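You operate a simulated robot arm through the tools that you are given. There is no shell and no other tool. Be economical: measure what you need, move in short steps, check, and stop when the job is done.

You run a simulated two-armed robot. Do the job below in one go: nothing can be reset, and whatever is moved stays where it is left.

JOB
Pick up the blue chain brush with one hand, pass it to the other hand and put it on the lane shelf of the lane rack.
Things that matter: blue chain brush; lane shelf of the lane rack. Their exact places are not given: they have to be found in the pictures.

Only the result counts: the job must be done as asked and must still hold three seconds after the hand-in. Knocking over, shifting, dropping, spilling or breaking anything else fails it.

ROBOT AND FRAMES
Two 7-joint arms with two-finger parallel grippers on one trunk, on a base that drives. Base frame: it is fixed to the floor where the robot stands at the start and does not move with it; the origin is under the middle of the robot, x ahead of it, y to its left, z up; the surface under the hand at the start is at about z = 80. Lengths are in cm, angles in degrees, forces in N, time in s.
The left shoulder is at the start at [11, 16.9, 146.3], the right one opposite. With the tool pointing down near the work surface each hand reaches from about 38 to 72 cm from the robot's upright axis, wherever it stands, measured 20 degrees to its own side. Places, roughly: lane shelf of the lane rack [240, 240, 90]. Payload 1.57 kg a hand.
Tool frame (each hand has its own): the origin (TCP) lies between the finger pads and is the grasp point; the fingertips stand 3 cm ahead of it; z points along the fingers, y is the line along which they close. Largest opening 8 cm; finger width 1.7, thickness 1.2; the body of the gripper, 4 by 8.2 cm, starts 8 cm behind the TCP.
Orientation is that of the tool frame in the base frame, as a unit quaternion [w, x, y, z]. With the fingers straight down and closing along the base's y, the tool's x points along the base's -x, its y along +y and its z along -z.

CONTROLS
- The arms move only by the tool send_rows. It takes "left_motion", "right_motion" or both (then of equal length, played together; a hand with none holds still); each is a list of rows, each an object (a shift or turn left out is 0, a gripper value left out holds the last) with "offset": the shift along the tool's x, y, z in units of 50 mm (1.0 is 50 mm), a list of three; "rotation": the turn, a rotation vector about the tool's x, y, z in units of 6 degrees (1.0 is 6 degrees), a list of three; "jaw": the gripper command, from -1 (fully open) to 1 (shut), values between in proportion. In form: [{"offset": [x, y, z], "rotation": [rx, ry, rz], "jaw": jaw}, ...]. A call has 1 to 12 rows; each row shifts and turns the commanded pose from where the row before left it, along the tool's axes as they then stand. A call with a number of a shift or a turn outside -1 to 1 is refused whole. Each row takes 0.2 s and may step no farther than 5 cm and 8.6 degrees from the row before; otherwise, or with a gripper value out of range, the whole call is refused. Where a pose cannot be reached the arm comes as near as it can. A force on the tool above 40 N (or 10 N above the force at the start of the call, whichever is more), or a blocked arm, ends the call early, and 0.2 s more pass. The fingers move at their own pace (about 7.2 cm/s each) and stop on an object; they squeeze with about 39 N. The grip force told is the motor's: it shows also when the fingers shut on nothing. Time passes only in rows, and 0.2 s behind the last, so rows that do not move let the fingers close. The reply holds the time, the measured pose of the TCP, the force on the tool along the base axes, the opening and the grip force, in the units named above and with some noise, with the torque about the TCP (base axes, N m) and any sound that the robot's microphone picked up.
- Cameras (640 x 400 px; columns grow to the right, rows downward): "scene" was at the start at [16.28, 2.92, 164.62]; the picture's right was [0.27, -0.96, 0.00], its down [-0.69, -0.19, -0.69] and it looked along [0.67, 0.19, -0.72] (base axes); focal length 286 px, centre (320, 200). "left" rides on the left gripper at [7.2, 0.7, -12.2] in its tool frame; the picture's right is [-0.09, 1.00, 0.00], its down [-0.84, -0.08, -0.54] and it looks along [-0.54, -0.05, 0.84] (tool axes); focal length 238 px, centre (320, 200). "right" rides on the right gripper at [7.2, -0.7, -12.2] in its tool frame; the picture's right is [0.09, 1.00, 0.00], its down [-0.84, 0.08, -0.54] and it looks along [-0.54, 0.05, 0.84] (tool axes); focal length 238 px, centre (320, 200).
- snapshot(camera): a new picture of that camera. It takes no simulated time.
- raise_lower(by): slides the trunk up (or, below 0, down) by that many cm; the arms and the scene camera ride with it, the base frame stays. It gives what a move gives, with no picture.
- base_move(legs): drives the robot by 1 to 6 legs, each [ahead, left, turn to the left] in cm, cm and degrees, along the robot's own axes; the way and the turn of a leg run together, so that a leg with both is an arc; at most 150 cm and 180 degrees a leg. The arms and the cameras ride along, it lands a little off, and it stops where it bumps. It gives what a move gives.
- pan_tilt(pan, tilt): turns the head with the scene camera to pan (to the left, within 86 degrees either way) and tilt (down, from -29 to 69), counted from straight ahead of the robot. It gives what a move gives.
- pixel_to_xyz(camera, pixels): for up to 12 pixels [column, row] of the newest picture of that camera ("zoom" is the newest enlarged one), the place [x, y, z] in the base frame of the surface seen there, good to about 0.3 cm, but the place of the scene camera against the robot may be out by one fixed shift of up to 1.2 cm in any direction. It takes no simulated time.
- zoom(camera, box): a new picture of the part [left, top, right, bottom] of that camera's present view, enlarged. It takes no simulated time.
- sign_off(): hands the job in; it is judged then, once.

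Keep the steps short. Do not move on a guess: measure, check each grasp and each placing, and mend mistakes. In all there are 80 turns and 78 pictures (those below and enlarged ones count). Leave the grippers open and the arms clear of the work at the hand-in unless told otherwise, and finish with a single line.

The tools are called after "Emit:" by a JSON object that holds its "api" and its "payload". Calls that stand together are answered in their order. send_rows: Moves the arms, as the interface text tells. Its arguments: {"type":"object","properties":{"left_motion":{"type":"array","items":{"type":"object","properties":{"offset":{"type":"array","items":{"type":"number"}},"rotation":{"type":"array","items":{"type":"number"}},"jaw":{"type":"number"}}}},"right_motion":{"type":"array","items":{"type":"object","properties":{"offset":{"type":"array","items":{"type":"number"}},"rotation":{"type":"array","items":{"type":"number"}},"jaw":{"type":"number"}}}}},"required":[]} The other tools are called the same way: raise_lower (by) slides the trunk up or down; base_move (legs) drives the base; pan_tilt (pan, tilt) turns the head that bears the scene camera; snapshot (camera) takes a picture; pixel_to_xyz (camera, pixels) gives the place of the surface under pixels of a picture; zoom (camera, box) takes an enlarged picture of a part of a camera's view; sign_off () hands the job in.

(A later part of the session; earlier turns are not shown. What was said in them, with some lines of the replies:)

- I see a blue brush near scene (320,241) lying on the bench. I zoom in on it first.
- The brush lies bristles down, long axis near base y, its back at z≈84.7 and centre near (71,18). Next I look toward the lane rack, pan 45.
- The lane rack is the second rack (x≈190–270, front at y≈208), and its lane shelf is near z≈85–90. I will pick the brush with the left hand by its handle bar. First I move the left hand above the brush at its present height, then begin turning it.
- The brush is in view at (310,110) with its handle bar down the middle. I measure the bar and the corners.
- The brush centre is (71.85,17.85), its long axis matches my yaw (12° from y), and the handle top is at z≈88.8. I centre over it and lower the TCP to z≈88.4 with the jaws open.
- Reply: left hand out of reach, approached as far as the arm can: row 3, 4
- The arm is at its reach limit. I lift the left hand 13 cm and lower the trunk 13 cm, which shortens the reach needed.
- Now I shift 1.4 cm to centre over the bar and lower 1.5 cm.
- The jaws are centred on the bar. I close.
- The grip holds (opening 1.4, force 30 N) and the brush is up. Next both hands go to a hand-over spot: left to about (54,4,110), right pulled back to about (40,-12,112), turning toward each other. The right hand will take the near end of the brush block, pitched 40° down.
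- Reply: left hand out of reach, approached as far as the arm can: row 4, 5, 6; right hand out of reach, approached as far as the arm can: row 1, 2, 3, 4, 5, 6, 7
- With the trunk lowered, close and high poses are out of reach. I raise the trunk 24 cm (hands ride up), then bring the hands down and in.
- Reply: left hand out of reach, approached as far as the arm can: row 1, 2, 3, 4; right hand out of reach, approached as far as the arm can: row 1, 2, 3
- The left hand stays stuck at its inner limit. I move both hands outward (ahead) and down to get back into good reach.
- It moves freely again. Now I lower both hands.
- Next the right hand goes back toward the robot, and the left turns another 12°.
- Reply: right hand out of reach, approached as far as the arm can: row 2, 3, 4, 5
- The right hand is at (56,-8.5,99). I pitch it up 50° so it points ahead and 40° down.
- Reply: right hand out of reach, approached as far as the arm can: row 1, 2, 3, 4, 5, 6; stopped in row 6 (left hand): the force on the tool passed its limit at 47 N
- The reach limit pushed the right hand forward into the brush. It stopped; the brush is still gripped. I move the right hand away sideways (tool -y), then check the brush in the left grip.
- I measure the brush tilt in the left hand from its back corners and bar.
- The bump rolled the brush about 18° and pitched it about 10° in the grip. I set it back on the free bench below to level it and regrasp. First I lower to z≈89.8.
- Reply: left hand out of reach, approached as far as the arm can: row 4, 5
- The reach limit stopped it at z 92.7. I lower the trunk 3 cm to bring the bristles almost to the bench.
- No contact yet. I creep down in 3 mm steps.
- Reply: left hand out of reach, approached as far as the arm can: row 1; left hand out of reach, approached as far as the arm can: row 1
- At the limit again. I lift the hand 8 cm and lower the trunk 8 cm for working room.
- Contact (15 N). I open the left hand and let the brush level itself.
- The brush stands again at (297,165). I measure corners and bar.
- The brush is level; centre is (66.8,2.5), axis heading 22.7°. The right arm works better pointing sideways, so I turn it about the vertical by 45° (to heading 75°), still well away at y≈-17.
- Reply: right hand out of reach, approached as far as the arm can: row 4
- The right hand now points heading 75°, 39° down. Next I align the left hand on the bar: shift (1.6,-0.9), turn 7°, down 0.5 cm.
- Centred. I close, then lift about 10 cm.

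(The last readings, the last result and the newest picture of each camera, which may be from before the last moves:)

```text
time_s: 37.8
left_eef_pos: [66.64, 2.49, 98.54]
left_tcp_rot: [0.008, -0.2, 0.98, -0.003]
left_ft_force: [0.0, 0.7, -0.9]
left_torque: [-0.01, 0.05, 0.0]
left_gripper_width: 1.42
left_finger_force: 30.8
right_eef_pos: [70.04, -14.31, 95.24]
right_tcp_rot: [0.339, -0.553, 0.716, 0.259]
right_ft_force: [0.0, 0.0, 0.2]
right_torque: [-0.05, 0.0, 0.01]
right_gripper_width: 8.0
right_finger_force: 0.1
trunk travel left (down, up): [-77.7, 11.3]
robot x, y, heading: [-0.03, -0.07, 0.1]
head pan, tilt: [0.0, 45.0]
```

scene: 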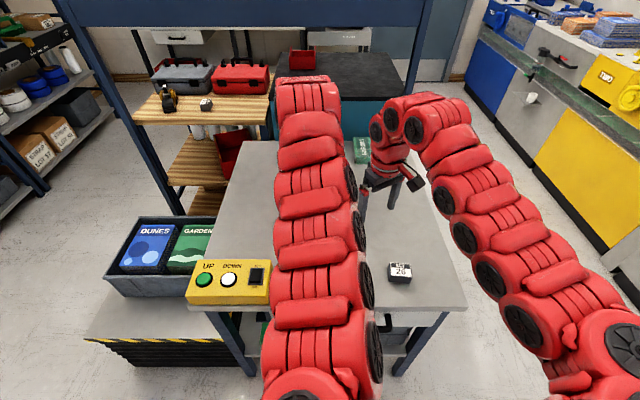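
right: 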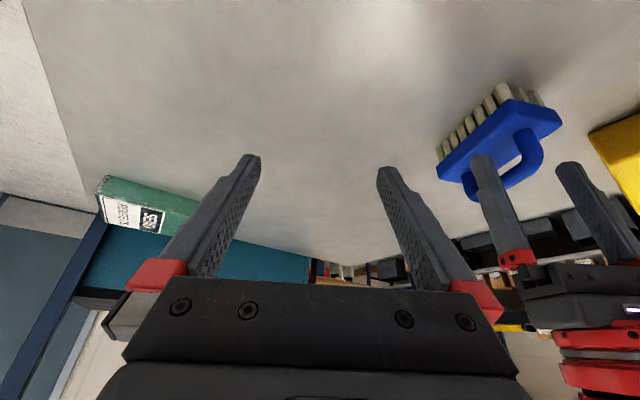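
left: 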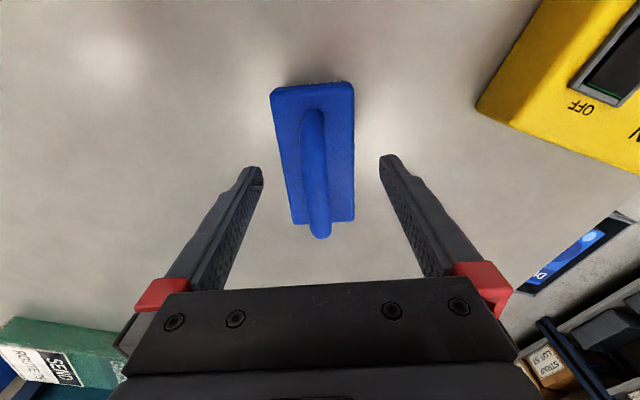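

Lifted. I move the left hand 5 cm left and turn the brush to heading 75°.

Emit:
{"api": "send_rows", "payload": {"left_motion": [{"offset": [-0.2, 0.46, 0]}, {"offset": [-0.2, 0.46, 0]}, {"rotation": [0, 0, -1]}, {"rotation": [0, 0, -1]}, {"rotation": [0, 0, -1]}, {"rotation": [0, 0, -1]}, {"rotation": [0, 0, -1]}, {"rotation": [0, 0, -1]}, {"rotation": [0, 0, -1]}, {"rotation": [0, 0, -1]}, {"rotation": [0, 0, -0.67]}]}}

Emit:
{"api": "snapshot", "payload": {"camera": "left"}}

Emit:
{"api": "snapshot", "payload": {"camera": "right"}}

```text
time_s: 40.2
left_eef_pos: [66.65, 7.56, 98.5]
left_tcp_rot: [0.007, -0.611, 0.792, -0.007]
left_ft_force: [-0.6, 0.2, -0.7]
left_torque: [0.0, 0.02, 0.01]
left_gripper_width: 1.38
left_finger_force: 29.7
right_eef_pos: [70.07, -14.23, 95.19]
right_tcp_rot: [0.338, -0.553, 0.716, 0.258]
right_ft_force: [-0.3, -0.3, -1.0]
right_torque: [0.03, 0.0, 0.0]
right_gripper_width: 7.99
right_finger_force: 0.1
trunk travel left (down, up): [-77.7, 11.3]
robot x, y, heading: [0.02, 0.05, 0.1]
head pan, tilt: [0.0, 45.0]
```

```text
52 pictures are left
```

left: 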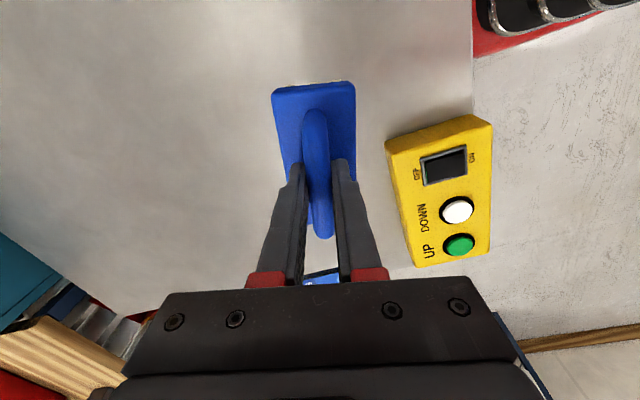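

```text
51 pictures are left
```

right: 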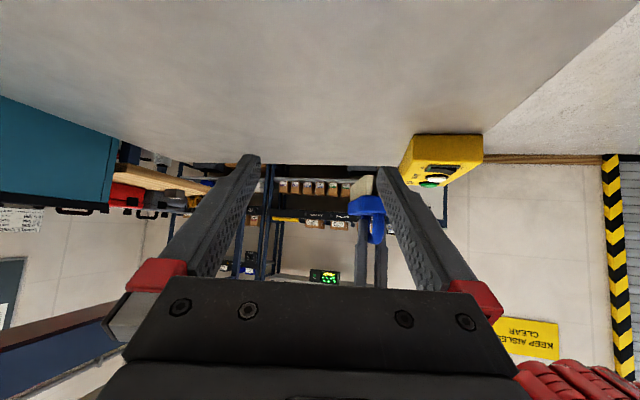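

The brush is held level. I bring the right hand to a pre-grasp point 10 cm back along its own axis, target TCP ≈ (63.8,-3.3,99.8).

Emit:
{"api": "send_rows", "payload": {"right_motion": [{"offset": [-0.46, 0.445, 0.2]}, {"offset": [-0.46, 0.445, 0.2]}, {"offset": [-0.46, 0.445, 0.2]}, {"offset": [-0.46, 0.445, 0.2]}, {}]}}

Emit:
{"api": "snapshot", "payload": {"camera": "right"}}

```text
time_s: 41.4
left_eef_pos: [66.6, 7.5, 98.48]
left_tcp_rot: [0.007, -0.61, 0.792, -0.006]
left_ft_force: [1.0, -0.3, -1.0]
left_torque: [0.0, 0.03, 0.0]
left_gripper_width: 1.41
left_finger_force: 30.3
right_eef_pos: [63.83, -3.47, 99.59]
right_tcp_rot: [0.338, -0.553, 0.716, 0.259]
right_ft_force: [-0.3, -0.1, 0.3]
right_torque: [-0.03, 0.0, 0.0]
right_gripper_width: 8.0
right_finger_force: 0.1
trunk travel left (down, up): [-77.7, 11.3]
robot x, y, heading: [0.1, 0.07, -0.3]
head pan, tilt: [0.0, 45.0]
```

```text
50 pictures are left
```

right: 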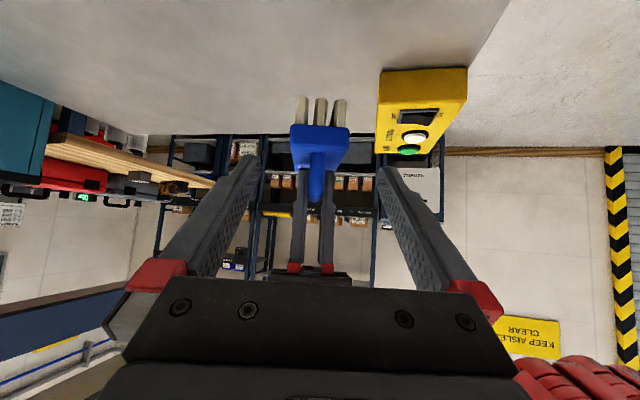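

The brush is centred between the right fingers. I measure its near end face.

Emit:
{"api": "zoom", "payload": {"camera": "right", "box": [270, 85, 370, 215]}}

Emit:
{"api": "pixel_to_xyz", "payload": {"camera": "right", "pixels": [[294, 130], [345, 133], [320, 129], [296, 148], [344, 153], [320, 142], [303, 115], [337, 115], [317, 190]]}}

```text
3.08 times, centred on (320, 150) of right
```

zoom: 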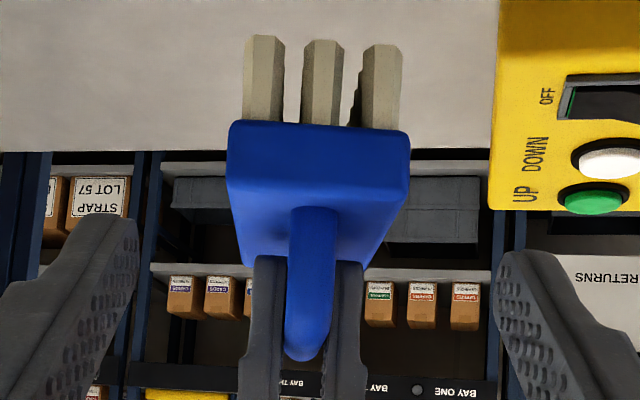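

```text
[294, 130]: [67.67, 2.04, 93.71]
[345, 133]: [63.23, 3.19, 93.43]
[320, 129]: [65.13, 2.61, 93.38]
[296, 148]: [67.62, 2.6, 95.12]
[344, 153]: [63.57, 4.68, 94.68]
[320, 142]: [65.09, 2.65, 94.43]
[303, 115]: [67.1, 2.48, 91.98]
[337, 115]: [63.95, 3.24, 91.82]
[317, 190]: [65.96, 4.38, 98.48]
```

The block end is at z 92.8–94.8, centre (65.3,2.6). I advance the right hand 10 cm along its axis so the pads straddle the block.

Emit:
{"api": "send_rows", "payload": {"right_motion": [{"offset": [-0.09, 0.02, 0.4]}, {"offset": [0, 0, 0.6]}, {"offset": [0, 0, 0.6]}, {"offset": [0, 0, 0.4]}, {}]}}

Emit:
{"api": "snapshot", "payload": {"camera": "right"}}

Emit:
{"api": "snapshot", "payload": {"camera": "left"}}

```text
time_s: 42.6
left_eef_pos: [66.69, 7.51, 98.58]
left_tcp_rot: [0.007, -0.61, 0.792, -0.007]
left_ft_force: [0.3, -0.4, -1.2]
left_torque: [0.01, 0.03, -0.01]
left_gripper_width: 1.4
left_finger_force: 30.4
right_eef_pos: [65.83, 4.42, 93.78]
right_tcp_rot: [0.339, -0.553, 0.716, 0.258]
right_ft_force: [0.6, 0.7, 1.1]
right_torque: [-0.01, -0.01, 0.01]
right_gripper_width: 8.02
right_finger_force: 0.1
trunk travel left (down, up): [-77.7, 11.3]
robot x, y, heading: [-0.1, -0.21, 0.0]
head pan, tilt: [0.0, 45.0]
```

```text
48 pictures are left
```

right: 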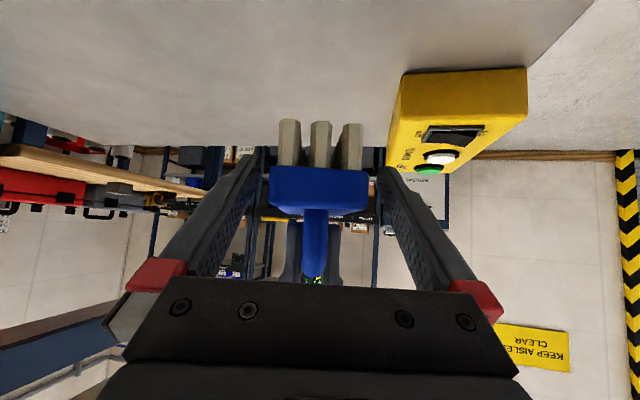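

```text
47 pictures are left
```

left: 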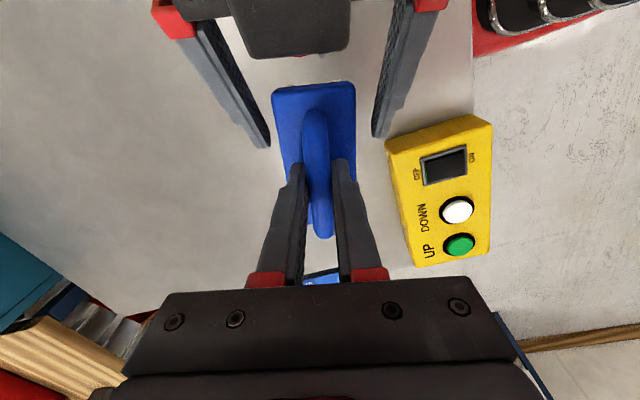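

The block sits evenly between the right fingers. I close the right hand.

Emit:
{"api": "send_rows", "payload": {"right_motion": [{"jaw": 1}, {"jaw": 1}, {"jaw": 1}, {"jaw": 1}]}}

Emit:
{"api": "snapshot", "payload": {"camera": "left"}}

```text
time_s: 43.6
left_eef_pos: [66.65, 7.69, 98.52]
left_tcp_rot: [0.007, -0.609, 0.793, -0.006]
left_ft_force: [-11.4, 0.9, 3.1]
left_torque: [-0.06, 0.1, -0.02]
left_gripper_width: 1.4
left_finger_force: 30.3
right_eef_pos: [65.93, 4.48, 93.62]
right_tcp_rot: [0.339, -0.553, 0.717, 0.258]
right_ft_force: [11.4, -1.4, -2.6]
right_torque: [0.01, 0.54, -0.36]
right_gripper_width: 5.36
right_finger_force: 38.9
trunk travel left (down, up): [-77.7, 11.3]
robot x, y, heading: [0.02, -0.14, -0.1]
head pan, tilt: [0.0, 45.0]
```

```text
46 pictures are left
```

left: 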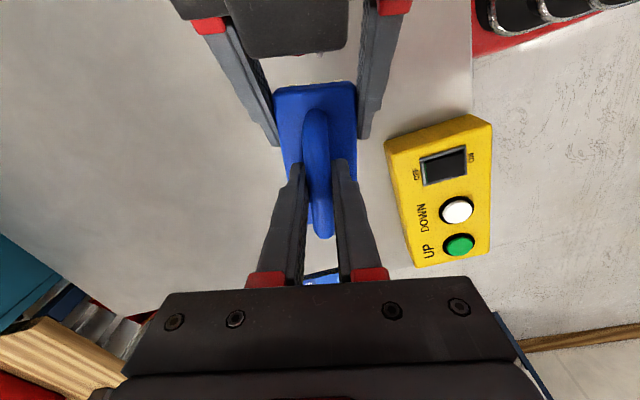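

The right hand grips the block at 5.36 cm with 39 N. I now open the left hand, then lift it straight up.

Emit:
{"api": "send_rows", "payload": {"left_motion": [{"jaw": 0.5}, {"jaw": 0}, {"jaw": -0.4}, {"jaw": -0.4}]}}

Emit:
{"api": "send_rows", "payload": {"left_motion": [{"offset": [0, 0, -0.5]}, {"offset": [0, 0, -0.8]}, {"offset": [0, 0, -0.8]}]}}

Emit:
{"api": "snapshot", "payload": {"camera": "left"}}

Emit:
{"api": "snapshot", "payload": {"camera": "right"}}

```text
time_s: 44.6
left_eef_pos: [66.48, 7.62, 98.6]
left_tcp_rot: [0.007, -0.61, 0.793, -0.007]
left_ft_force: [0.5, 0.0, 0.0]
left_torque: [0.02, 0.01, 0.01]
left_gripper_width: 5.6
left_finger_force: 0.0
right_eef_pos: [65.7, 4.44, 93.78]
right_tcp_rot: [0.338, -0.553, 0.716, 0.258]
right_ft_force: [0.6, -0.7, 0.3]
right_torque: [-0.04, 0.04, -0.02]
right_gripper_width: 5.37
right_finger_force: 38.9
trunk travel left (down, up): [-77.7, 11.3]
robot x, y, heading: [-0.25, 0.04, -0.3]
head pan, tilt: [0.0, 45.0]
```

```text
time_s: 45.4
left_eef_pos: [66.49, 7.71, 109.1]
left_tcp_rot: [0.008, -0.61, 0.793, -0.007]
left_ft_force: [-1.1, -0.2, -0.3]
left_torque: [0.0, 0.01, 0.0]
left_gripper_width: 5.59
left_finger_force: 0.0
right_eef_pos: [65.76, 4.39, 93.75]
right_tcp_rot: [0.339, -0.553, 0.716, 0.258]
right_ft_force: [0.4, 0.5, 0.3]
right_torque: [-0.02, 0.01, 0.0]
right_gripper_width: 5.35
right_finger_force: 38.9
trunk travel left (down, up): [-77.7, 11.3]
robot x, y, heading: [0.14, 0.12, -0.0]
head pan, tilt: [0.0, 45.0]
```

```text
45 pictures are left
```

left: 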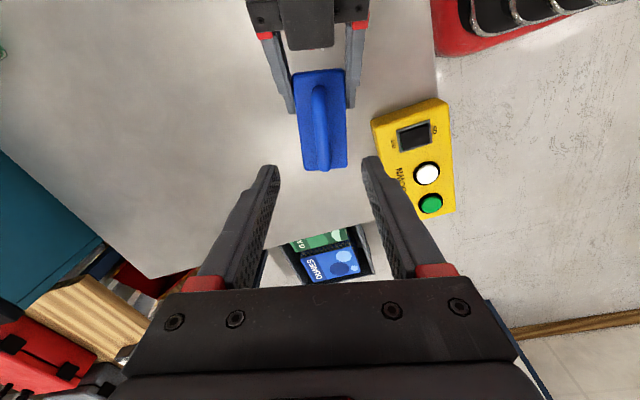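

```text
44 pictures are left
```

right: 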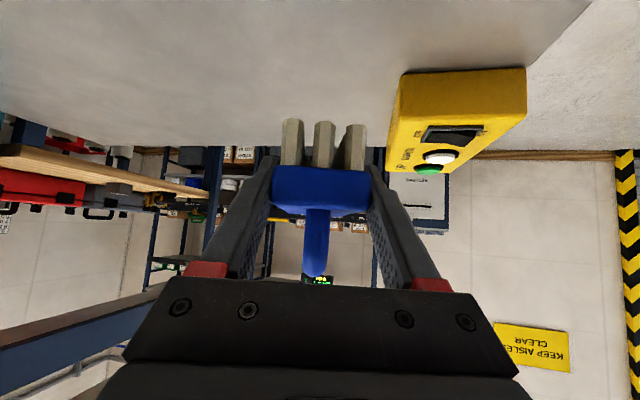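

The brush is now in the right hand alone. I move the left hand clear to its own side, raise the trunk, and look toward the aisle.

Emit:
{"api": "send_rows", "payload": {"left_motion": [{"offset": [-0.62, 0.51, -0.2]}, {"offset": [-0.62, 0.51, -0.2]}, {"offset": [-0.62, 0.51, -0.2]}, {"offset": [-0.62, 0.51, -0.2]}, {"offset": [-0.62, 0.51, -0.2]}]}}

Emit:
{"api": "raise_lower", "payload": {"by": 11}}

Emit:
{"api": "pan_tilt", "payload": {"pan": 60, "tilt": 35}}

Emit:
{"api": "snapshot", "payload": {"camera": "scene"}}

```text
time_s: 46.6
left_eef_pos: [64.86, 15.35, 112.09]
left_tcp_rot: [0.006, -0.61, 0.793, -0.007]
left_ft_force: [-0.4, -0.1, 0.1]
left_torque: [0.0, -0.01, 0.02]
left_gripper_width: 5.61
left_finger_force: 0.1
left hand out of reach, approached as far as the arm can: row 2, 3, 4, 5
right_eef_pos: [65.69, 4.48, 93.77]
right_tcp_rot: [0.337, -0.554, 0.716, 0.258]
right_ft_force: [0.0, 0.0, -0.2]
right_torque: [-0.06, 0.01, 0.0]
right_gripper_width: 5.34
right_finger_force: 38.5
trunk travel left (down, up): [-77.7, 11.3]
robot x, y, heading: [-0.18, -0.27, 0.1]
head pan, tilt: [0.0, 45.0]
```

```text
time_s: 48.0
left_eef_pos: [64.88, 15.24, 122.96]
left_tcp_rot: [0.007, -0.609, 0.793, -0.007]
left_ft_force: [-0.6, -1.4, 0.0]
left_torque: [-0.02, -0.01, 0.0]
left_gripper_width: 5.61
left_finger_force: 0.1
right_eef_pos: [65.71, 4.38, 104.69]
right_tcp_rot: [0.338, -0.554, 0.715, 0.259]
right_ft_force: [-0.3, 0.8, -1.1]
right_torque: [-0.02, 0.01, -0.04]
right_gripper_width: 5.35
right_finger_force: 38.9
trunk travel left (down, up): [-88.7, 0.3]
robot x, y, heading: [0.07, 0.11, 0.1]
head pan, tilt: [0.0, 45.0]
```

```text
time_s: 49.3
left_eef_pos: [64.82, 15.26, 122.92]
left_tcp_rot: [0.007, -0.61, 0.793, -0.006]
left_ft_force: [0.7, -0.8, 0.7]
left_torque: [0.0, 0.01, 0.01]
left_gripper_width: 5.63
left_finger_force: 0.1
right_eef_pos: [65.78, 4.35, 104.68]
right_tcp_rot: [0.338, -0.554, 0.716, 0.258]
right_ft_force: [0.0, 0.3, -1.9]
right_torque: [-0.05, -0.01, -0.02]
right_gripper_width: 5.36
right_finger_force: 38.8
trunk travel left (down, up): [-88.7, 0.3]
robot x, y, heading: [0.01, 0.11, -0.2]
head pan, tilt: [60.0, 35.0]
```

```text
43 pictures are left
```

scene: 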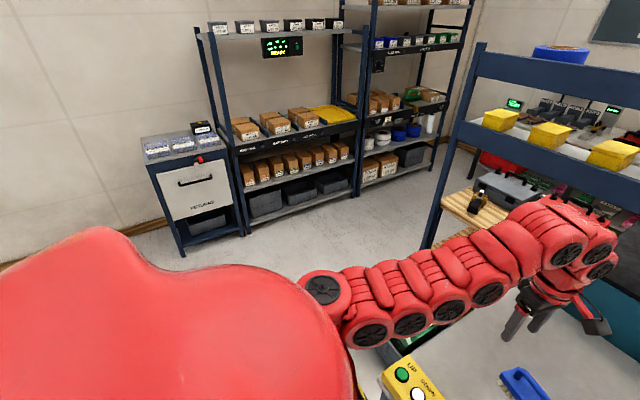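

I measure the aisle borders: the centre rack's left post near (432,240), the racks' fronts and the returns cart.

Emit:
{"api": "pixel_to_xyz", "payload": {"camera": "scene", "pixels": [[432, 235], [450, 200], [480, 60], [445, 150], [350, 195], [435, 165], [180, 250], [330, 240], [240, 232], [352, 120], [462, 60], [400, 350]]}}

```text
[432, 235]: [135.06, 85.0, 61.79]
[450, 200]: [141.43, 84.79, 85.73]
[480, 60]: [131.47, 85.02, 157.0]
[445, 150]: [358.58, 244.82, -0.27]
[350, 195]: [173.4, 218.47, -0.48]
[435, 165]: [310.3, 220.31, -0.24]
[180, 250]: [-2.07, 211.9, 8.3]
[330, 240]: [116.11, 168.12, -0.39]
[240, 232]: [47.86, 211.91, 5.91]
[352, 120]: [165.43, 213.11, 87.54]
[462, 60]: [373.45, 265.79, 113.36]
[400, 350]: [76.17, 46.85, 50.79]
```

The aisle at x>131 runs from y≈85 to y≈210. I back off 30 cm, turn left 90° with the arms above bench height, then drive to y≈128.

Emit:
{"api": "base_move", "payload": {"legs": [[-30, 0, 0], [0, 0, 90]]}}

Emit:
{"api": "pan_tilt", "payload": {"pan": -30, "tilt": 30}}

Emit:
{"api": "snapshot", "payload": {"camera": "scene"}}

```text
time_s: 55.1
left_eef_pos: [-43.65, 65.22, 123.02]
left_tcp_rot: [-0.009, 0.99, -0.141, 0.0]
left_ft_force: [-0.6, -0.4, -1.3]
left_torque: [-0.01, 0.0, -0.02]
left_gripper_width: 5.6
left_finger_force: 0.1
right_eef_pos: [-32.69, 65.77, 104.65]
right_tcp_rot: [-0.062, 0.896, -0.126, -0.421]
right_ft_force: [-0.3, -0.3, -1.2]
right_torque: [0.02, -0.07, -0.01]
right_gripper_width: 5.31
right_finger_force: 38.9
trunk travel left (down, up): [-88.7, 0.3]
robot x, y, heading: [-29.73, -0.46, 88.6]
head pan, tilt: [60.0, 35.0]
```

```text
time_s: 56.8
left_eef_pos: [-43.55, 65.27, 123.04]
left_tcp_rot: [-0.01, 0.99, -0.141, -0.001]
left_ft_force: [0.4, 0.3, -0.8]
left_torque: [0.01, -0.02, 0.0]
left_gripper_width: 5.59
left_finger_force: 0.1
right_eef_pos: [-32.69, 65.81, 104.74]
right_tcp_rot: [-0.062, 0.896, -0.126, -0.421]
right_ft_force: [-0.8, 0.9, -1.2]
right_torque: [-0.02, -0.03, 0.01]
right_gripper_width: 5.32
right_finger_force: 38.9
trunk travel left (down, up): [-88.7, 0.3]
robot x, y, heading: [-30.01, -0.03, 88.6]
head pan, tilt: [-30.0, 30.0]
```

```text
42 pictures are left
```

scene: 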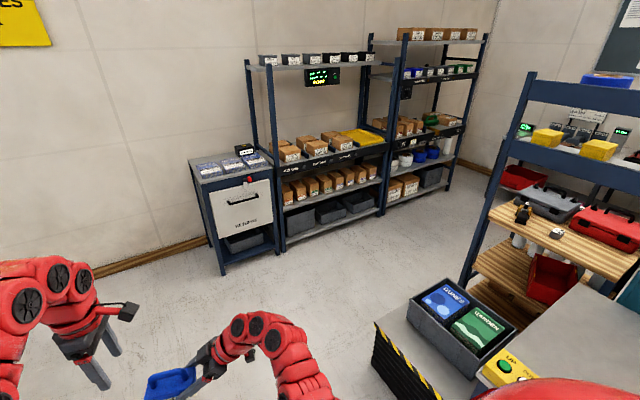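

The floor ahead is clear. I drive ahead 126 cm, then strafe right in two legs to x≈220.

Emit:
{"api": "base_move", "payload": {"legs": [[126, 0, 1.4], [0, -130, 0]]}}

Emit:
{"api": "base_move", "payload": {"legs": [[0, -120, 0]]}}

Emit:
{"api": "pan_tilt", "payload": {"pan": 0, "tilt": 30}}

Emit:
{"api": "snapshot", "payload": {"camera": "scene"}}

```text
time_s: 69.2
left_eef_pos: [86.56, 189.67, 122.95]
left_tcp_rot: [-0.01, 0.991, -0.135, 0.0]
left_ft_force: [-0.3, 0.0, 1.5]
left_torque: [0.04, -0.02, -0.01]
left_gripper_width: 5.61
left_finger_force: 0.0
right_eef_pos: [97.46, 190.43, 104.64]
right_tcp_rot: [-0.058, 0.897, -0.119, -0.421]
right_ft_force: [-0.8, -0.4, -1.1]
right_torque: [-0.01, -0.04, 0.0]
right_gripper_width: 5.36
right_finger_force: 39.0
trunk travel left (down, up): [-88.7, 0.3]
robot x, y, heading: [101.42, 124.49, 89.2]
head pan, tilt: [-30.0, 30.0]
```

```text
time_s: 75.2
left_eef_pos: [206.06, 188.65, 122.92]
left_tcp_rot: [-0.01, 0.991, -0.134, 0.0]
left_ft_force: [0.4, 0.6, 0.0]
left_torque: [0.03, -0.02, -0.01]
left_gripper_width: 5.58
left_finger_force: 0.0
right_eef_pos: [216.95, 189.28, 104.69]
right_tcp_rot: [-0.059, 0.897, -0.12, -0.422]
right_ft_force: [0.2, -0.2, -1.3]
right_torque: [-0.01, -0.04, -0.03]
right_gripper_width: 5.33
right_finger_force: 39.0
trunk travel left (down, up): [-88.7, 0.3]
robot x, y, heading: [220.5, 123.83, 89.6]
head pan, tilt: [-30.0, 30.0]
```

```text
time_s: 76.2
left_eef_pos: [206.06, 188.42, 122.99]
left_tcp_rot: [-0.01, 0.991, -0.135, 0.0]
left_ft_force: [0.8, 0.3, -0.3]
left_torque: [0.0, -0.03, 0.02]
left_gripper_width: 5.62
left_finger_force: 0.1
right_eef_pos: [217.0, 189.32, 104.72]
right_tcp_rot: [-0.059, 0.897, -0.12, -0.422]
right_ft_force: [0.0, 1.0, -2.4]
right_torque: [-0.02, -0.07, 0.03]
right_gripper_width: 5.32
right_finger_force: 38.5
trunk travel left (down, up): [-88.7, 0.3]
robot x, y, heading: [220.91, 123.67, 89.3]
head pan, tilt: [0.0, 30.0]
```

```text
41 pictures are left
```

scene: 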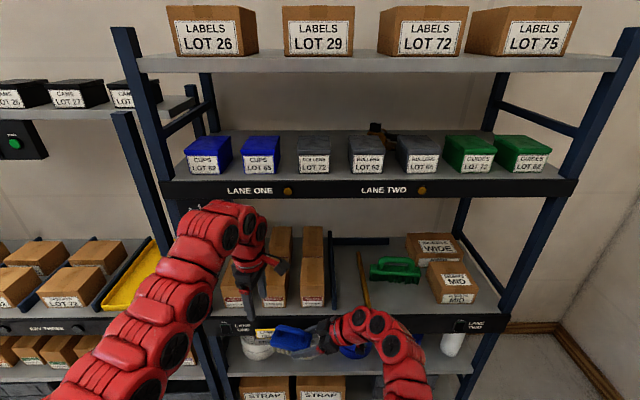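

I zoom in on the shelf at z≈90.

Emit:
{"api": "zoom", "payload": {"camera": "scene", "box": [200, 180, 520, 380]}}

Emit:
{"api": "pixel_to_xyz", "payload": {"camera": "scene", "pixels": [[350, 300], [345, 250], [385, 300], [420, 305], [470, 308], [370, 240], [440, 330], [365, 290], [335, 290], [450, 190], [395, 270], [450, 285]]}}

```text
2.00 times, centred on (360, 280) of scene
```

zoom: 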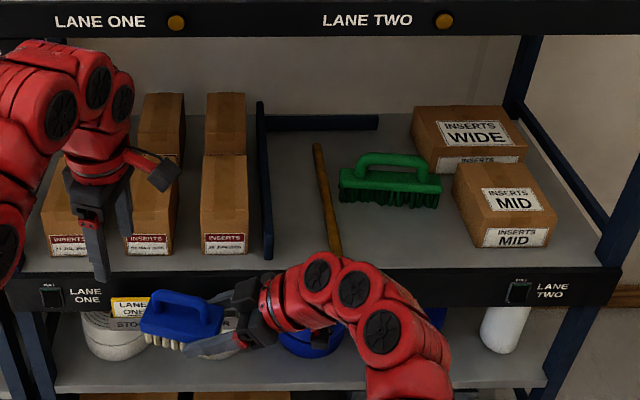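

```text
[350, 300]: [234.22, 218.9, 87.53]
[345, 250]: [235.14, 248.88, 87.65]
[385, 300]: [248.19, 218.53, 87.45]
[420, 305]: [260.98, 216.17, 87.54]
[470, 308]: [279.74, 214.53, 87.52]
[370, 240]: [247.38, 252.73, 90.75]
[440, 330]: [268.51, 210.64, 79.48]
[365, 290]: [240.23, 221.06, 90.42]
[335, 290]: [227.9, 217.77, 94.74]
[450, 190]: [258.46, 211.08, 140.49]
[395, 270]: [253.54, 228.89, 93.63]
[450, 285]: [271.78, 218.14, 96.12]
```

The lane shelf surface is at z≈87.5, carrying LANE ONE boxes, a divider near x 229, a stick near x 240, a green brush and boxes in lane two. There is a free patch in front near (253,220). First I spread the arms: left hand out to the left and lower, right hand to the right and 8 cm down.

Emit:
{"api": "send_rows", "payload": {"left_motion": [{"offset": [-0.83, 0.22, 0.4]}, {"offset": [-0.83, 0.22, 0.4]}, {"offset": [-0.83, 0.22, 0.4]}, {"offset": [-0.83, 0.22, 0.4]}, {"offset": [-0.83, 0.22, 0.4]}, {"offset": [-0.83, 0.22, 0.4]}, {"offset": [-0.83, 0.22, 0.4]}, {"offset": [-0.83, 0.22, 0.4]}, {"offset": [-0.83, 0.22, 0.4]}, {"offset": [-0.83, 0.22, 0.4]}], "right_motion": [{"offset": [0.76, -0.216, -0.424]}, {"offset": [0.76, -0.216, -0.424]}, {"offset": [0.76, -0.216, -0.424]}, {"offset": [0.76, -0.216, -0.424]}, {"offset": [0.76, -0.216, -0.424]}, {}, {}, {}, {}, {}]}}

Emit:
{"api": "send_rows", "payload": {"left_motion": [{"offset": [0.216, 0.81, 0]}, {"offset": [0.216, 0.81, 0]}, {"offset": [0.216, 0.81, 0]}, {"offset": [0.216, 0.81, 0]}, {"offset": [0.216, 0.81, 0]}, {"offset": [0.216, 0.81, 0]}]}}

```text
time_s: 78.4
left_eef_pos: [169.73, 184.74, 105.47]
left_tcp_rot: [-0.01, 0.991, -0.136, 0.001]
left_ft_force: [0.9, -0.7, 0.0]
left_torque: [-0.06, -0.01, 0.0]
left_gripper_width: 5.59
left_finger_force: 0.1
left hand out of reach, approached as far as the arm can: row 8, 9, 10
right_eef_pos: [238.0, 189.05, 96.94]
right_tcp_rot: [-0.06, 0.897, -0.12, -0.422]
right_ft_force: [0.6, 0.0, -2.1]
right_torque: [-0.02, -0.09, 0.03]
right_gripper_width: 5.34
right_finger_force: 39.4
trunk travel left (down, up): [-88.7, 0.3]
robot x, y, heading: [220.79, 123.3, 89.3]
head pan, tilt: [0.0, 30.0]
```

```text
time_s: 79.8
left_eef_pos: [169.68, 159.47, 105.14]
left_tcp_rot: [-0.009, 0.991, -0.135, 0.0]
left_ft_force: [0.1, -1.2, -0.5]
left_torque: [-0.02, -0.05, 0.01]
left_gripper_width: 5.61
left_finger_force: 0.1
right_eef_pos: [238.13, 189.15, 96.97]
right_tcp_rot: [-0.06, 0.897, -0.12, -0.422]
right_ft_force: [0.6, 0.3, -2.4]
right_torque: [0.01, -0.03, 0.01]
right_gripper_width: 5.34
right_finger_force: 38.8
trunk travel left (down, up): [-88.7, 0.3]
robot x, y, heading: [220.49, 123.44, 89.5]
head pan, tilt: [0.0, 30.0]
```

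The left hand is tucked aside. Now I turn the right hand about the vertical toward straight ahead, in two parts.

Emit:
{"api": "send_rows", "payload": {"right_motion": [{"rotation": [0.741, 0, 0.61]}, {"rotation": [0.741, 0, 0.61]}, {"rotation": [0.741, 0, 0.61]}, {"rotation": [0.741, 0, 0.61]}, {"rotation": [0.741, 0, 0.61]}, {"rotation": [0.741, 0, 0.61]}, {"rotation": [0.741, 0, 0.61]}]}}

```text
time_s: 81.4
left_eef_pos: [169.5, 159.49, 105.23]
left_tcp_rot: [-0.01, 0.991, -0.135, -0.001]
left_ft_force: [-0.5, -0.3, 0.4]
left_torque: [0.04, -0.02, 0.0]
left_gripper_width: 5.58
left_finger_force: 0.0
right_eef_pos: [238.01, 189.24, 96.92]
right_tcp_rot: [-0.203, 0.799, -0.422, -0.377]
right_ft_force: [0.2, -0.5, -1.4]
right_torque: [-0.03, -0.04, -0.02]
right_gripper_width: 5.37
right_finger_force: 38.4
trunk travel left (down, up): [-88.7, 0.3]
robot x, y, heading: [220.8, 123.52, 89.2]
head pan, tilt: [0.0, 30.0]
```

Emit:
{"api": "send_rows", "payload": {"right_motion": [{"rotation": [0.741, 0, 0.61]}, {"rotation": [0.741, 0, 0.61]}, {"rotation": [0.741, 0, 0.61]}, {"rotation": [0.741, 0, 0.61]}, {"rotation": [0.741, 0, 0.61]}, {"rotation": [0.741, 0, 0.61]}]}}

Emit:
{"api": "snapshot", "payload": {"camera": "right"}}

Emit:
{"api": "snapshot", "payload": {"camera": "scene"}}

```text
time_s: 82.8
left_eef_pos: [169.51, 159.61, 105.09]
left_tcp_rot: [-0.01, 0.991, -0.135, 0.0]
left_ft_force: [-0.2, -0.4, -0.5]
left_torque: [0.03, 0.02, -0.03]
left_gripper_width: 5.58
left_finger_force: 0.1
right_eef_pos: [237.82, 189.11, 97.0]
right_tcp_rot: [0.305, -0.637, 0.64, 0.302]
right_ft_force: [1.0, -0.5, -0.7]
right_torque: [-0.07, 0.03, 0.01]
right_gripper_width: 5.35
right_finger_force: 39.1
trunk travel left (down, up): [-88.7, 0.3]
robot x, y, heading: [220.57, 123.19, 89.3]
head pan, tilt: [0.0, 30.0]
```

```text
39 pictures are left
```

right: 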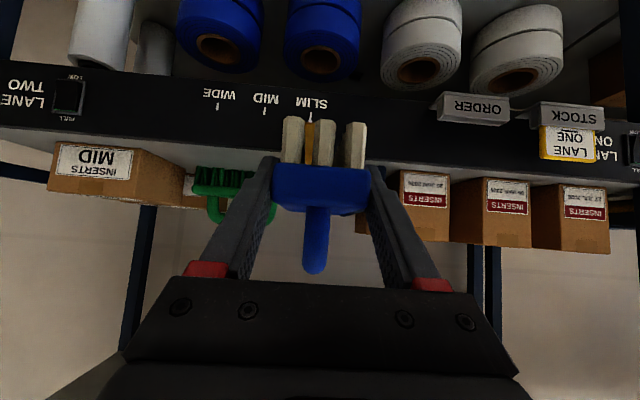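

```text
38 pictures are left
```

scene: 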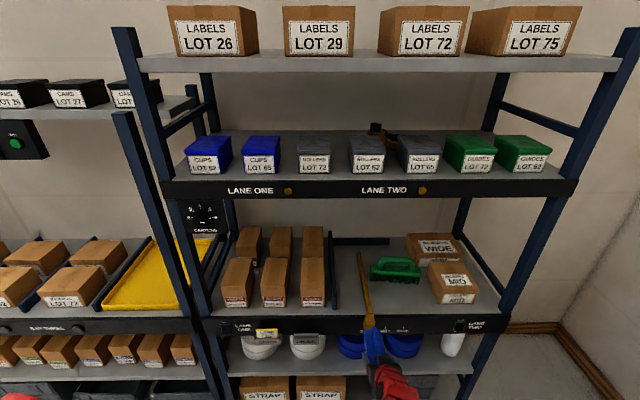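

The right hand now points straight into the rack. I zoom on the free patch in lane two and measure it.

Emit:
{"api": "zoom", "payload": {"camera": "scene", "box": [320, 230, 500, 342]}}

Emit:
{"api": "pixel_to_xyz", "payload": {"camera": "zoom", "pixels": [[145, 90], [165, 240], [190, 180], [355, 190], [390, 190], [405, 260], [270, 200], [270, 285], [350, 285], [200, 285], [560, 265], [300, 310]]}}

```text
3.56 times, centred on (410, 286) of scene
```

zoom: 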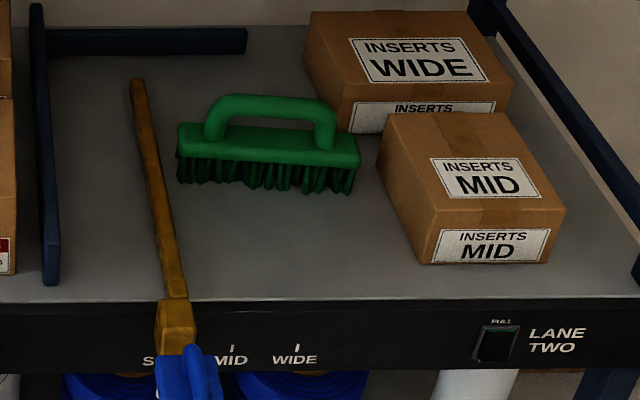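

```text
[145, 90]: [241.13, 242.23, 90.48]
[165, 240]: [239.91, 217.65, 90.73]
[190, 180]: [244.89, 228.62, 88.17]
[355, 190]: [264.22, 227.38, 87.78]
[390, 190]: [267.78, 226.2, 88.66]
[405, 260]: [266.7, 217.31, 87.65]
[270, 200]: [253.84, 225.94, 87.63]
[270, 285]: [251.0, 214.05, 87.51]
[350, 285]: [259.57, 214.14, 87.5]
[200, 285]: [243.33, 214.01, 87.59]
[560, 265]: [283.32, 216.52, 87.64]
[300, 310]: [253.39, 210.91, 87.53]
```

The stick is a lever poking out in front of the shelf. I measure how far it sticks out before strafing past it.

Emit:
{"api": "pixel_to_xyz", "payload": {"camera": "zoom", "pixels": [[178, 310], [178, 330], [178, 345], [165, 350], [172, 290], [190, 335], [185, 365]]}}

Emit:
{"api": "zoom", "payload": {"camera": "right", "box": [230, 90, 410, 202]}}

```text
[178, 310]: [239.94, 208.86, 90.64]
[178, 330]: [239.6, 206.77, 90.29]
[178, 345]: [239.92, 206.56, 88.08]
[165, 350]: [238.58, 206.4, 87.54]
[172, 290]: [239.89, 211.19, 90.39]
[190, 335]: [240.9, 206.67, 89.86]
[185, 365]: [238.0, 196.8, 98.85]
```

```text
3.56 times, centred on (320, 146) of right
```

zoom: 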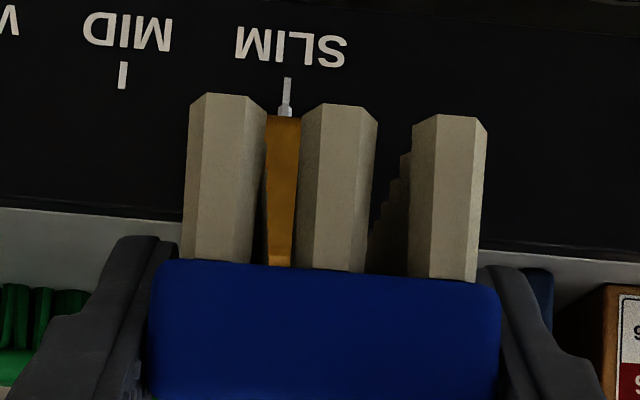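

The lever ends at y 206.4 and the brush front is at y≈198, so there is 8 cm to spare. I strafe right 17 cm.

Emit:
{"api": "base_move", "payload": {"legs": [[0, -17.2, 0.6]]}}

Emit:
{"api": "snapshot", "payload": {"camera": "right"}}

```text
time_s: 84.3
left_eef_pos: [186.24, 158.85, 105.04]
left_tcp_rot: [-0.009, 0.992, -0.129, 0.001]
left_ft_force: [1.1, 0.1, 0.0]
left_torque: [0.02, -0.02, 0.0]
left_gripper_width: 5.6
left_finger_force: 0.1
right_eef_pos: [254.28, 189.37, 96.8]
right_tcp_rot: [-0.303, 0.642, -0.636, -0.302]
right_ft_force: [0.4, -0.1, -1.5]
right_torque: [-0.06, -0.01, -0.01]
right_gripper_width: 5.35
right_finger_force: 39.3
trunk travel left (down, up): [-88.7, 0.3]
robot x, y, heading: [237.59, 123.38, 89.9]
head pan, tilt: [0.0, 30.0]
```

```text
35 pictures are left
```

right: 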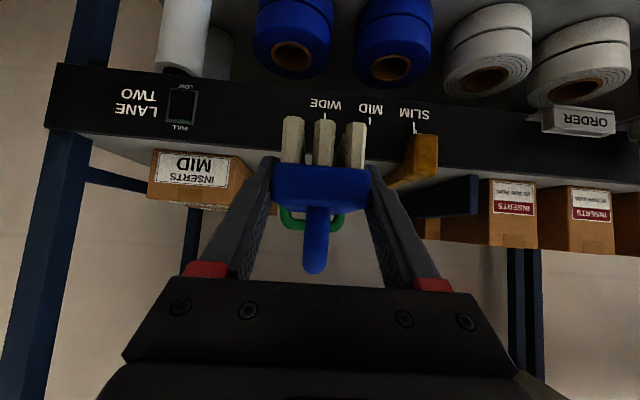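

The hand is at x 254.3 and the brush clears the lever. I measure with the right camera (free of the scene-camera shift).

Emit:
{"api": "pixel_to_xyz", "payload": {"camera": "right", "pixels": [[395, 180], [425, 150], [430, 170], [240, 205], [230, 150], [260, 150], [380, 158], [140, 150], [290, 215], [450, 170]]}}

```text
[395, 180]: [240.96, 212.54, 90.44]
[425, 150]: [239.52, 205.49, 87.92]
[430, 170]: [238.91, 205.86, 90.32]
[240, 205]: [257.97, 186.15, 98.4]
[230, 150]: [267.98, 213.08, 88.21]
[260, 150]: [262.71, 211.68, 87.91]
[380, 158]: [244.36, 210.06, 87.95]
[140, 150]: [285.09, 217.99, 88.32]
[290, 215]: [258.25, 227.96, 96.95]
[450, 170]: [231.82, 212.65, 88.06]
```

The shelf surface is at z≈88; the brush bottom is at about 93, which clears it and the front. I drive ahead 24 cm.

Emit:
{"api": "base_move", "payload": {"legs": [[24, 0, 0]]}}

Emit:
{"api": "snapshot", "payload": {"camera": "right"}}

Emit:
{"api": "snapshot", "payload": {"camera": "scene"}}

```text
time_s: 86.0
left_eef_pos: [186.28, 182.84, 105.17]
left_tcp_rot: [-0.009, 0.992, -0.129, 0.0]
left_ft_force: [1.1, 0.8, -0.1]
left_torque: [0.0, -0.04, 0.0]
left_gripper_width: 5.56
left_finger_force: 0.0
right_eef_pos: [254.34, 213.44, 96.91]
right_tcp_rot: [-0.303, 0.642, -0.636, -0.303]
right_ft_force: [0.0, -0.3, -1.3]
right_torque: [-0.06, -0.01, 0.0]
right_gripper_width: 5.34
right_finger_force: 39.0
trunk travel left (down, up): [-88.7, 0.3]
robot x, y, heading: [237.81, 147.77, 90.0]
head pan, tilt: [0.0, 30.0]
```

```text
34 pictures are left
```

right: 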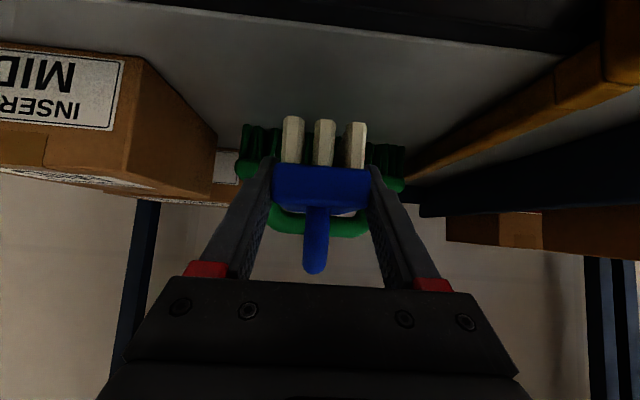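

```text
33 pictures are left
```

scene: 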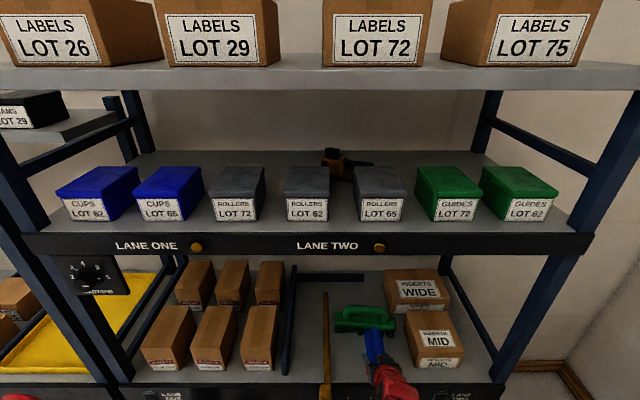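

I measure the green brush's near face, the box's left side and the lever from here.

Emit:
{"api": "pixel_to_xyz", "payload": {"camera": "right", "pixels": [[247, 150], [243, 170], [390, 165], [388, 185], [385, 150], [260, 128], [205, 150], [165, 185], [215, 110], [450, 140], [250, 60], [420, 80]]}}

Emit:
{"api": "zoom", "payload": {"camera": "right", "box": [220, 90, 420, 215]}}

```text
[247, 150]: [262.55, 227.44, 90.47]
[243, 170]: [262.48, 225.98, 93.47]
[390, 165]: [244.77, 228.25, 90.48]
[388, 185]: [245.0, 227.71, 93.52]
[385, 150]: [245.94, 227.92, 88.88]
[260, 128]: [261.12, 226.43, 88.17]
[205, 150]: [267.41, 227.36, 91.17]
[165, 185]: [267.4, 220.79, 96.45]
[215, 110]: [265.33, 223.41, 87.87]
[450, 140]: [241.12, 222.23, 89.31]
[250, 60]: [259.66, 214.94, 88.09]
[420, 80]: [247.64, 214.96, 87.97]
```

```text
3.20 times, centred on (320, 152) of right
```

zoom: 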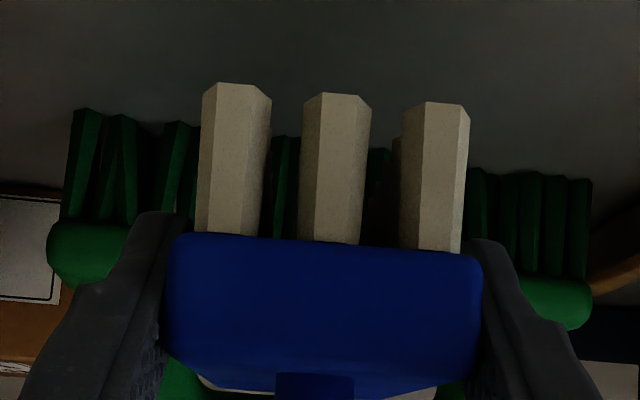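

The green brush face is at y≥226 and the box at x≥267, so a spot with TCP y≈215 is free. I move 1.75 cm ahead, then lower 4.3 cm.

Emit:
{"api": "send_rows", "payload": {"right_motion": [{"offset": [-0.22, 0, 0.27]}, {"offset": [0.33, 0, 0.273]}, {"offset": [0.33, 0, 0.273]}, {}]}}

Emit:
{"api": "snapshot", "payload": {"camera": "right"}}

```text
time_s: 87.0
left_eef_pos: [186.29, 182.89, 105.17]
left_tcp_rot: [-0.01, 0.992, -0.129, 0.0]
left_ft_force: [-0.6, 0.2, 0.3]
left_torque: [-0.02, -0.04, 0.0]
left_gripper_width: 5.59
left_finger_force: 0.0
right_eef_pos: [254.42, 215.29, 92.73]
right_tcp_rot: [-0.302, 0.643, -0.635, -0.304]
right_ft_force: [-0.1, -0.1, -1.4]
right_torque: [-0.03, -0.02, 0.01]
right_gripper_width: 5.37
right_finger_force: 38.7
trunk travel left (down, up): [-88.7, 0.3]
robot x, y, heading: [237.74, 147.6, 90.0]
head pan, tilt: [0.0, 30.0]
```

```text
31 pictures are left
```

right: 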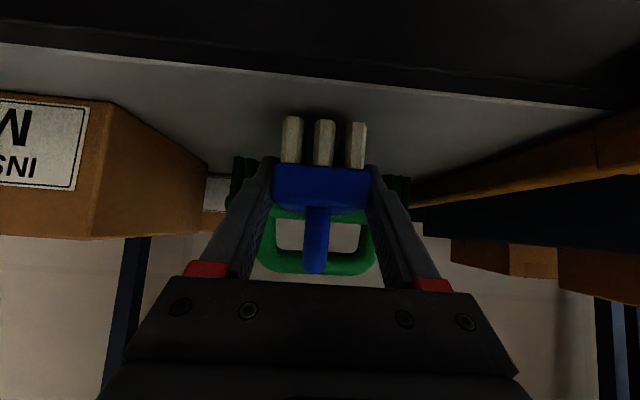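

The brush is just above the shelf. I creep down 4 mm per step, watching the force.

Emit:
{"api": "send_rows", "payload": {"right_motion": [{"offset": [0.062, 0, 0.051]}, {}]}}

Emit:
{"api": "send_rows", "payload": {"right_motion": [{"offset": [0.05, 0, 0.041]}, {}]}}

```text
time_s: 87.7
left_eef_pos: [186.44, 183.01, 105.14]
left_tcp_rot: [-0.01, 0.992, -0.13, -0.001]
left_ft_force: [-0.5, -0.2, 0.0]
left_torque: [-0.02, -0.02, 0.01]
left_gripper_width: 5.6
left_finger_force: 0.1
right_eef_pos: [254.49, 215.22, 92.14]
right_tcp_rot: [-0.304, 0.641, -0.637, -0.303]
right_ft_force: [-0.7, -0.2, -1.9]
right_torque: [-0.04, 0.01, 0.01]
right_gripper_width: 5.36
right_finger_force: 39.2
trunk travel left (down, up): [-88.7, 0.3]
robot x, y, heading: [238.08, 147.56, 90.2]
head pan, tilt: [0.0, 30.0]
```

```text
time_s: 88.2
left_eef_pos: [186.3, 182.93, 105.09]
left_tcp_rot: [-0.01, 0.992, -0.129, 0.0]
left_ft_force: [0.6, 0.1, -0.1]
left_torque: [-0.03, -0.02, -0.02]
left_gripper_width: 5.58
left_finger_force: 0.0
right_eef_pos: [254.46, 215.17, 91.98]
right_tcp_rot: [-0.303, 0.642, -0.635, -0.304]
right_ft_force: [-0.4, 0.2, 3.8]
right_torque: [0.43, 0.11, -0.02]
right_gripper_width: 5.34
right_finger_force: 38.9
trunk travel left (down, up): [-88.7, 0.3]
robot x, y, heading: [237.67, 147.72, 89.9]
head pan, tilt: [0.0, 30.0]
```

Contact begins (force up 5 N). I go 1.5 mm more, then open slowly.

Emit:
{"api": "send_rows", "payload": {"right_motion": [{"offset": [0.023, 0, 0.019]}, {}]}}

Emit:
{"api": "send_rows", "payload": {"right_motion": [{"jaw": -0.4}, {"jaw": -0.6}, {"jaw": -0.9}, {"jaw": -0.9}]}}

Emit:
{"api": "snapshot", "payload": {"camera": "right"}}

```text
time_s: 88.8
left_eef_pos: [186.34, 182.93, 105.21]
left_tcp_rot: [-0.01, 0.992, -0.129, 0.0]
left_ft_force: [-0.2, -0.7, 0.2]
left_torque: [-0.02, 0.01, 0.0]
left_gripper_width: 5.59
left_finger_force: 0.1
right_eef_pos: [254.26, 215.32, 91.84]
right_tcp_rot: [-0.304, 0.642, -0.635, -0.305]
right_ft_force: [0.2, 1.3, 11.3]
right_torque: [1.13, 0.35, 0.05]
right_gripper_width: 5.34
right_finger_force: 39.3
trunk travel left (down, up): [-88.7, 0.3]
robot x, y, heading: [237.9, 148.12, 90.1]
head pan, tilt: [0.0, 30.0]
```

```text
time_s: 89.8
left_eef_pos: [186.36, 183.06, 105.23]
left_tcp_rot: [-0.01, 0.992, -0.129, -0.001]
left_ft_force: [0.0, 0.0, -0.7]
left_torque: [0.0, -0.02, 0.0]
left_gripper_width: 5.59
left_finger_force: 0.1
right_eef_pos: [254.47, 215.28, 91.76]
right_tcp_rot: [-0.303, 0.642, -0.635, -0.304]
right_ft_force: [0.3, 0.1, 0.2]
right_torque: [-0.02, -0.02, 0.0]
right_gripper_width: 7.61
right_finger_force: 0.0
trunk travel left (down, up): [-88.7, 0.3]
robot x, y, heading: [237.39, 147.61, 90.3]
head pan, tilt: [0.0, 30.0]
```

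```text
30 pictures are left
```

right: 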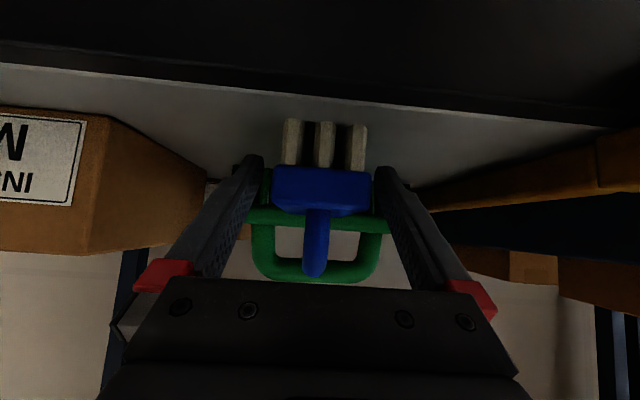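

The brush stands on its bristles, free between the open fingers. I retract along the tool axis (up and back), then drive back.

Emit:
{"api": "send_rows", "payload": {"right_motion": [{"offset": [0, 0, -0.4]}, {"offset": [0, 0, -0.8]}, {"offset": [0, 0, -0.8]}]}}

Emit:
{"api": "base_move", "payload": {"legs": [[-20, 0, 0]]}}

Emit:
{"api": "pan_tilt", "payload": {"pan": -8, "tilt": 38}}

Emit:
{"api": "send_rows", "payload": {"left_motion": [{"jaw": -1}, {"jaw": -1}], "right_motion": [{"jaw": -1}, {"jaw": -1}]}}

Emit:
{"api": "snapshot", "payload": {"camera": "scene"}}

Emit:
{"api": "zoom", "payload": {"camera": "scene", "box": [240, 150, 440, 275]}}

```text
time_s: 90.7
left_eef_pos: [186.4, 182.86, 105.15]
left_tcp_rot: [-0.009, 0.992, -0.13, -0.001]
left_ft_force: [-1.0, 0.2, -0.3]
left_torque: [0.02, -0.02, 0.0]
left_gripper_width: 5.57
left_finger_force: 0.1
right_eef_pos: [254.42, 207.5, 98.29]
right_tcp_rot: [-0.306, 0.64, -0.636, -0.304]
right_ft_force: [0.4, -0.2, 0.9]
right_torque: [-0.01, 0.02, -0.03]
right_gripper_width: 7.63
right_finger_force: 0.0
trunk travel left (down, up): [-88.7, 0.3]
robot x, y, heading: [237.92, 147.71, 89.8]
head pan, tilt: [0.0, 30.0]
```

```text
time_s: 92.2
left_eef_pos: [186.33, 163.02, 105.12]
left_tcp_rot: [-0.01, 0.992, -0.128, 0.0]
left_ft_force: [-0.5, 0.3, 0.9]
left_torque: [-0.02, -0.01, 0.03]
left_gripper_width: 5.55
left_finger_force: 0.1
right_eef_pos: [254.36, 187.63, 98.0]
right_tcp_rot: [-0.303, 0.642, -0.636, -0.303]
right_ft_force: [-0.6, 0.1, -0.5]
right_torque: [0.0, -0.02, -0.03]
right_gripper_width: 7.59
right_finger_force: 0.0
trunk travel left (down, up): [-88.7, 0.3]
robot x, y, heading: [238.13, 127.38, 90.2]
head pan, tilt: [0.0, 30.0]
```

```text
time_s: 92.9
left_eef_pos: [186.4, 162.8, 105.18]
left_tcp_rot: [-0.011, 0.992, -0.128, 0.0]
left_ft_force: [-0.7, 0.4, -0.3]
left_torque: [0.02, -0.02, -0.02]
left_gripper_width: 5.58
left_finger_force: 0.1
right_eef_pos: [254.25, 187.5, 98.15]
right_tcp_rot: [-0.303, 0.642, -0.635, -0.304]
right_ft_force: [0.2, -0.8, -0.3]
right_torque: [-0.01, -0.03, -0.03]
right_gripper_width: 7.59
right_finger_force: 0.0
trunk travel left (down, up): [-88.7, 0.3]
robot x, y, heading: [237.62, 127.5, 90.0]
head pan, tilt: [-8.0, 38.0]
```

```text
time_s: 93.5
left_eef_pos: [186.25, 162.94, 105.12]
left_tcp_rot: [-0.01, 0.992, -0.128, 0.0]
left_ft_force: [0.3, 0.0, -1.2]
left_torque: [0.02, -0.02, 0.01]
left_gripper_width: 8.0
left_finger_force: 0.0
right_eef_pos: [254.32, 187.53, 98.2]
right_tcp_rot: [-0.303, 0.642, -0.635, -0.304]
right_ft_force: [-0.2, 0.0, -1.1]
right_torque: [0.01, 0.01, -0.01]
right_gripper_width: 7.98
right_finger_force: 0.0
trunk travel left (down, up): [-88.7, 0.3]
robot x, y, heading: [237.71, 127.49, 90.0]
head pan, tilt: [-8.0, 38.0]
```

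```text
29 pictures are left
```

scene: 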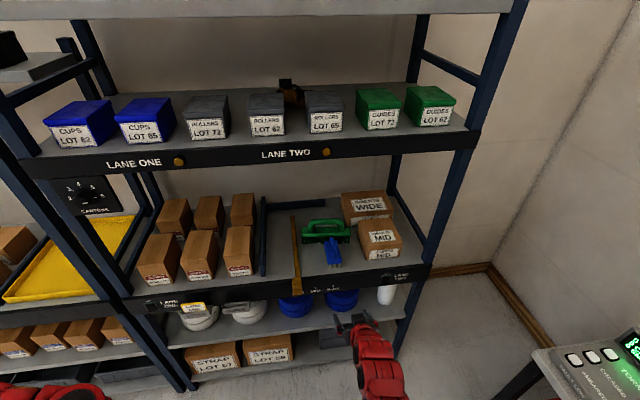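

```text
3.20 times, centred on (340, 212) of scene
```

zoom: 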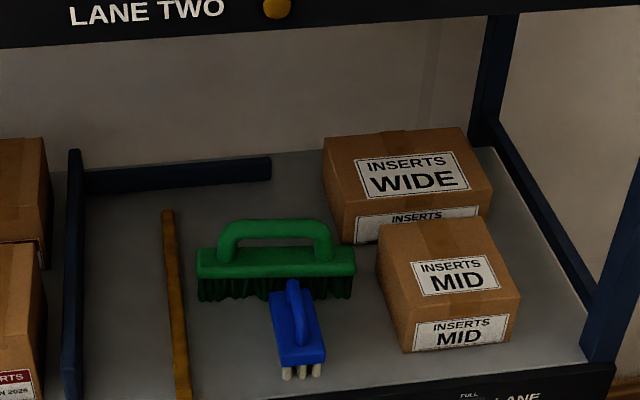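

The blue brush stands upright on the lane shelf. Its neighbours are unmoved, both grippers are open and the arms are clear, so I hand the job in.

Emit:
{"api": "sign_off", "payload": {}}

```text
The job is handed in.
```

The left hand picked up the blue chain brush and passed it to the right hand, which set it upright on the lane shelf of the lane rack; both grippers are open, the arms are clear and nothing else was moved.
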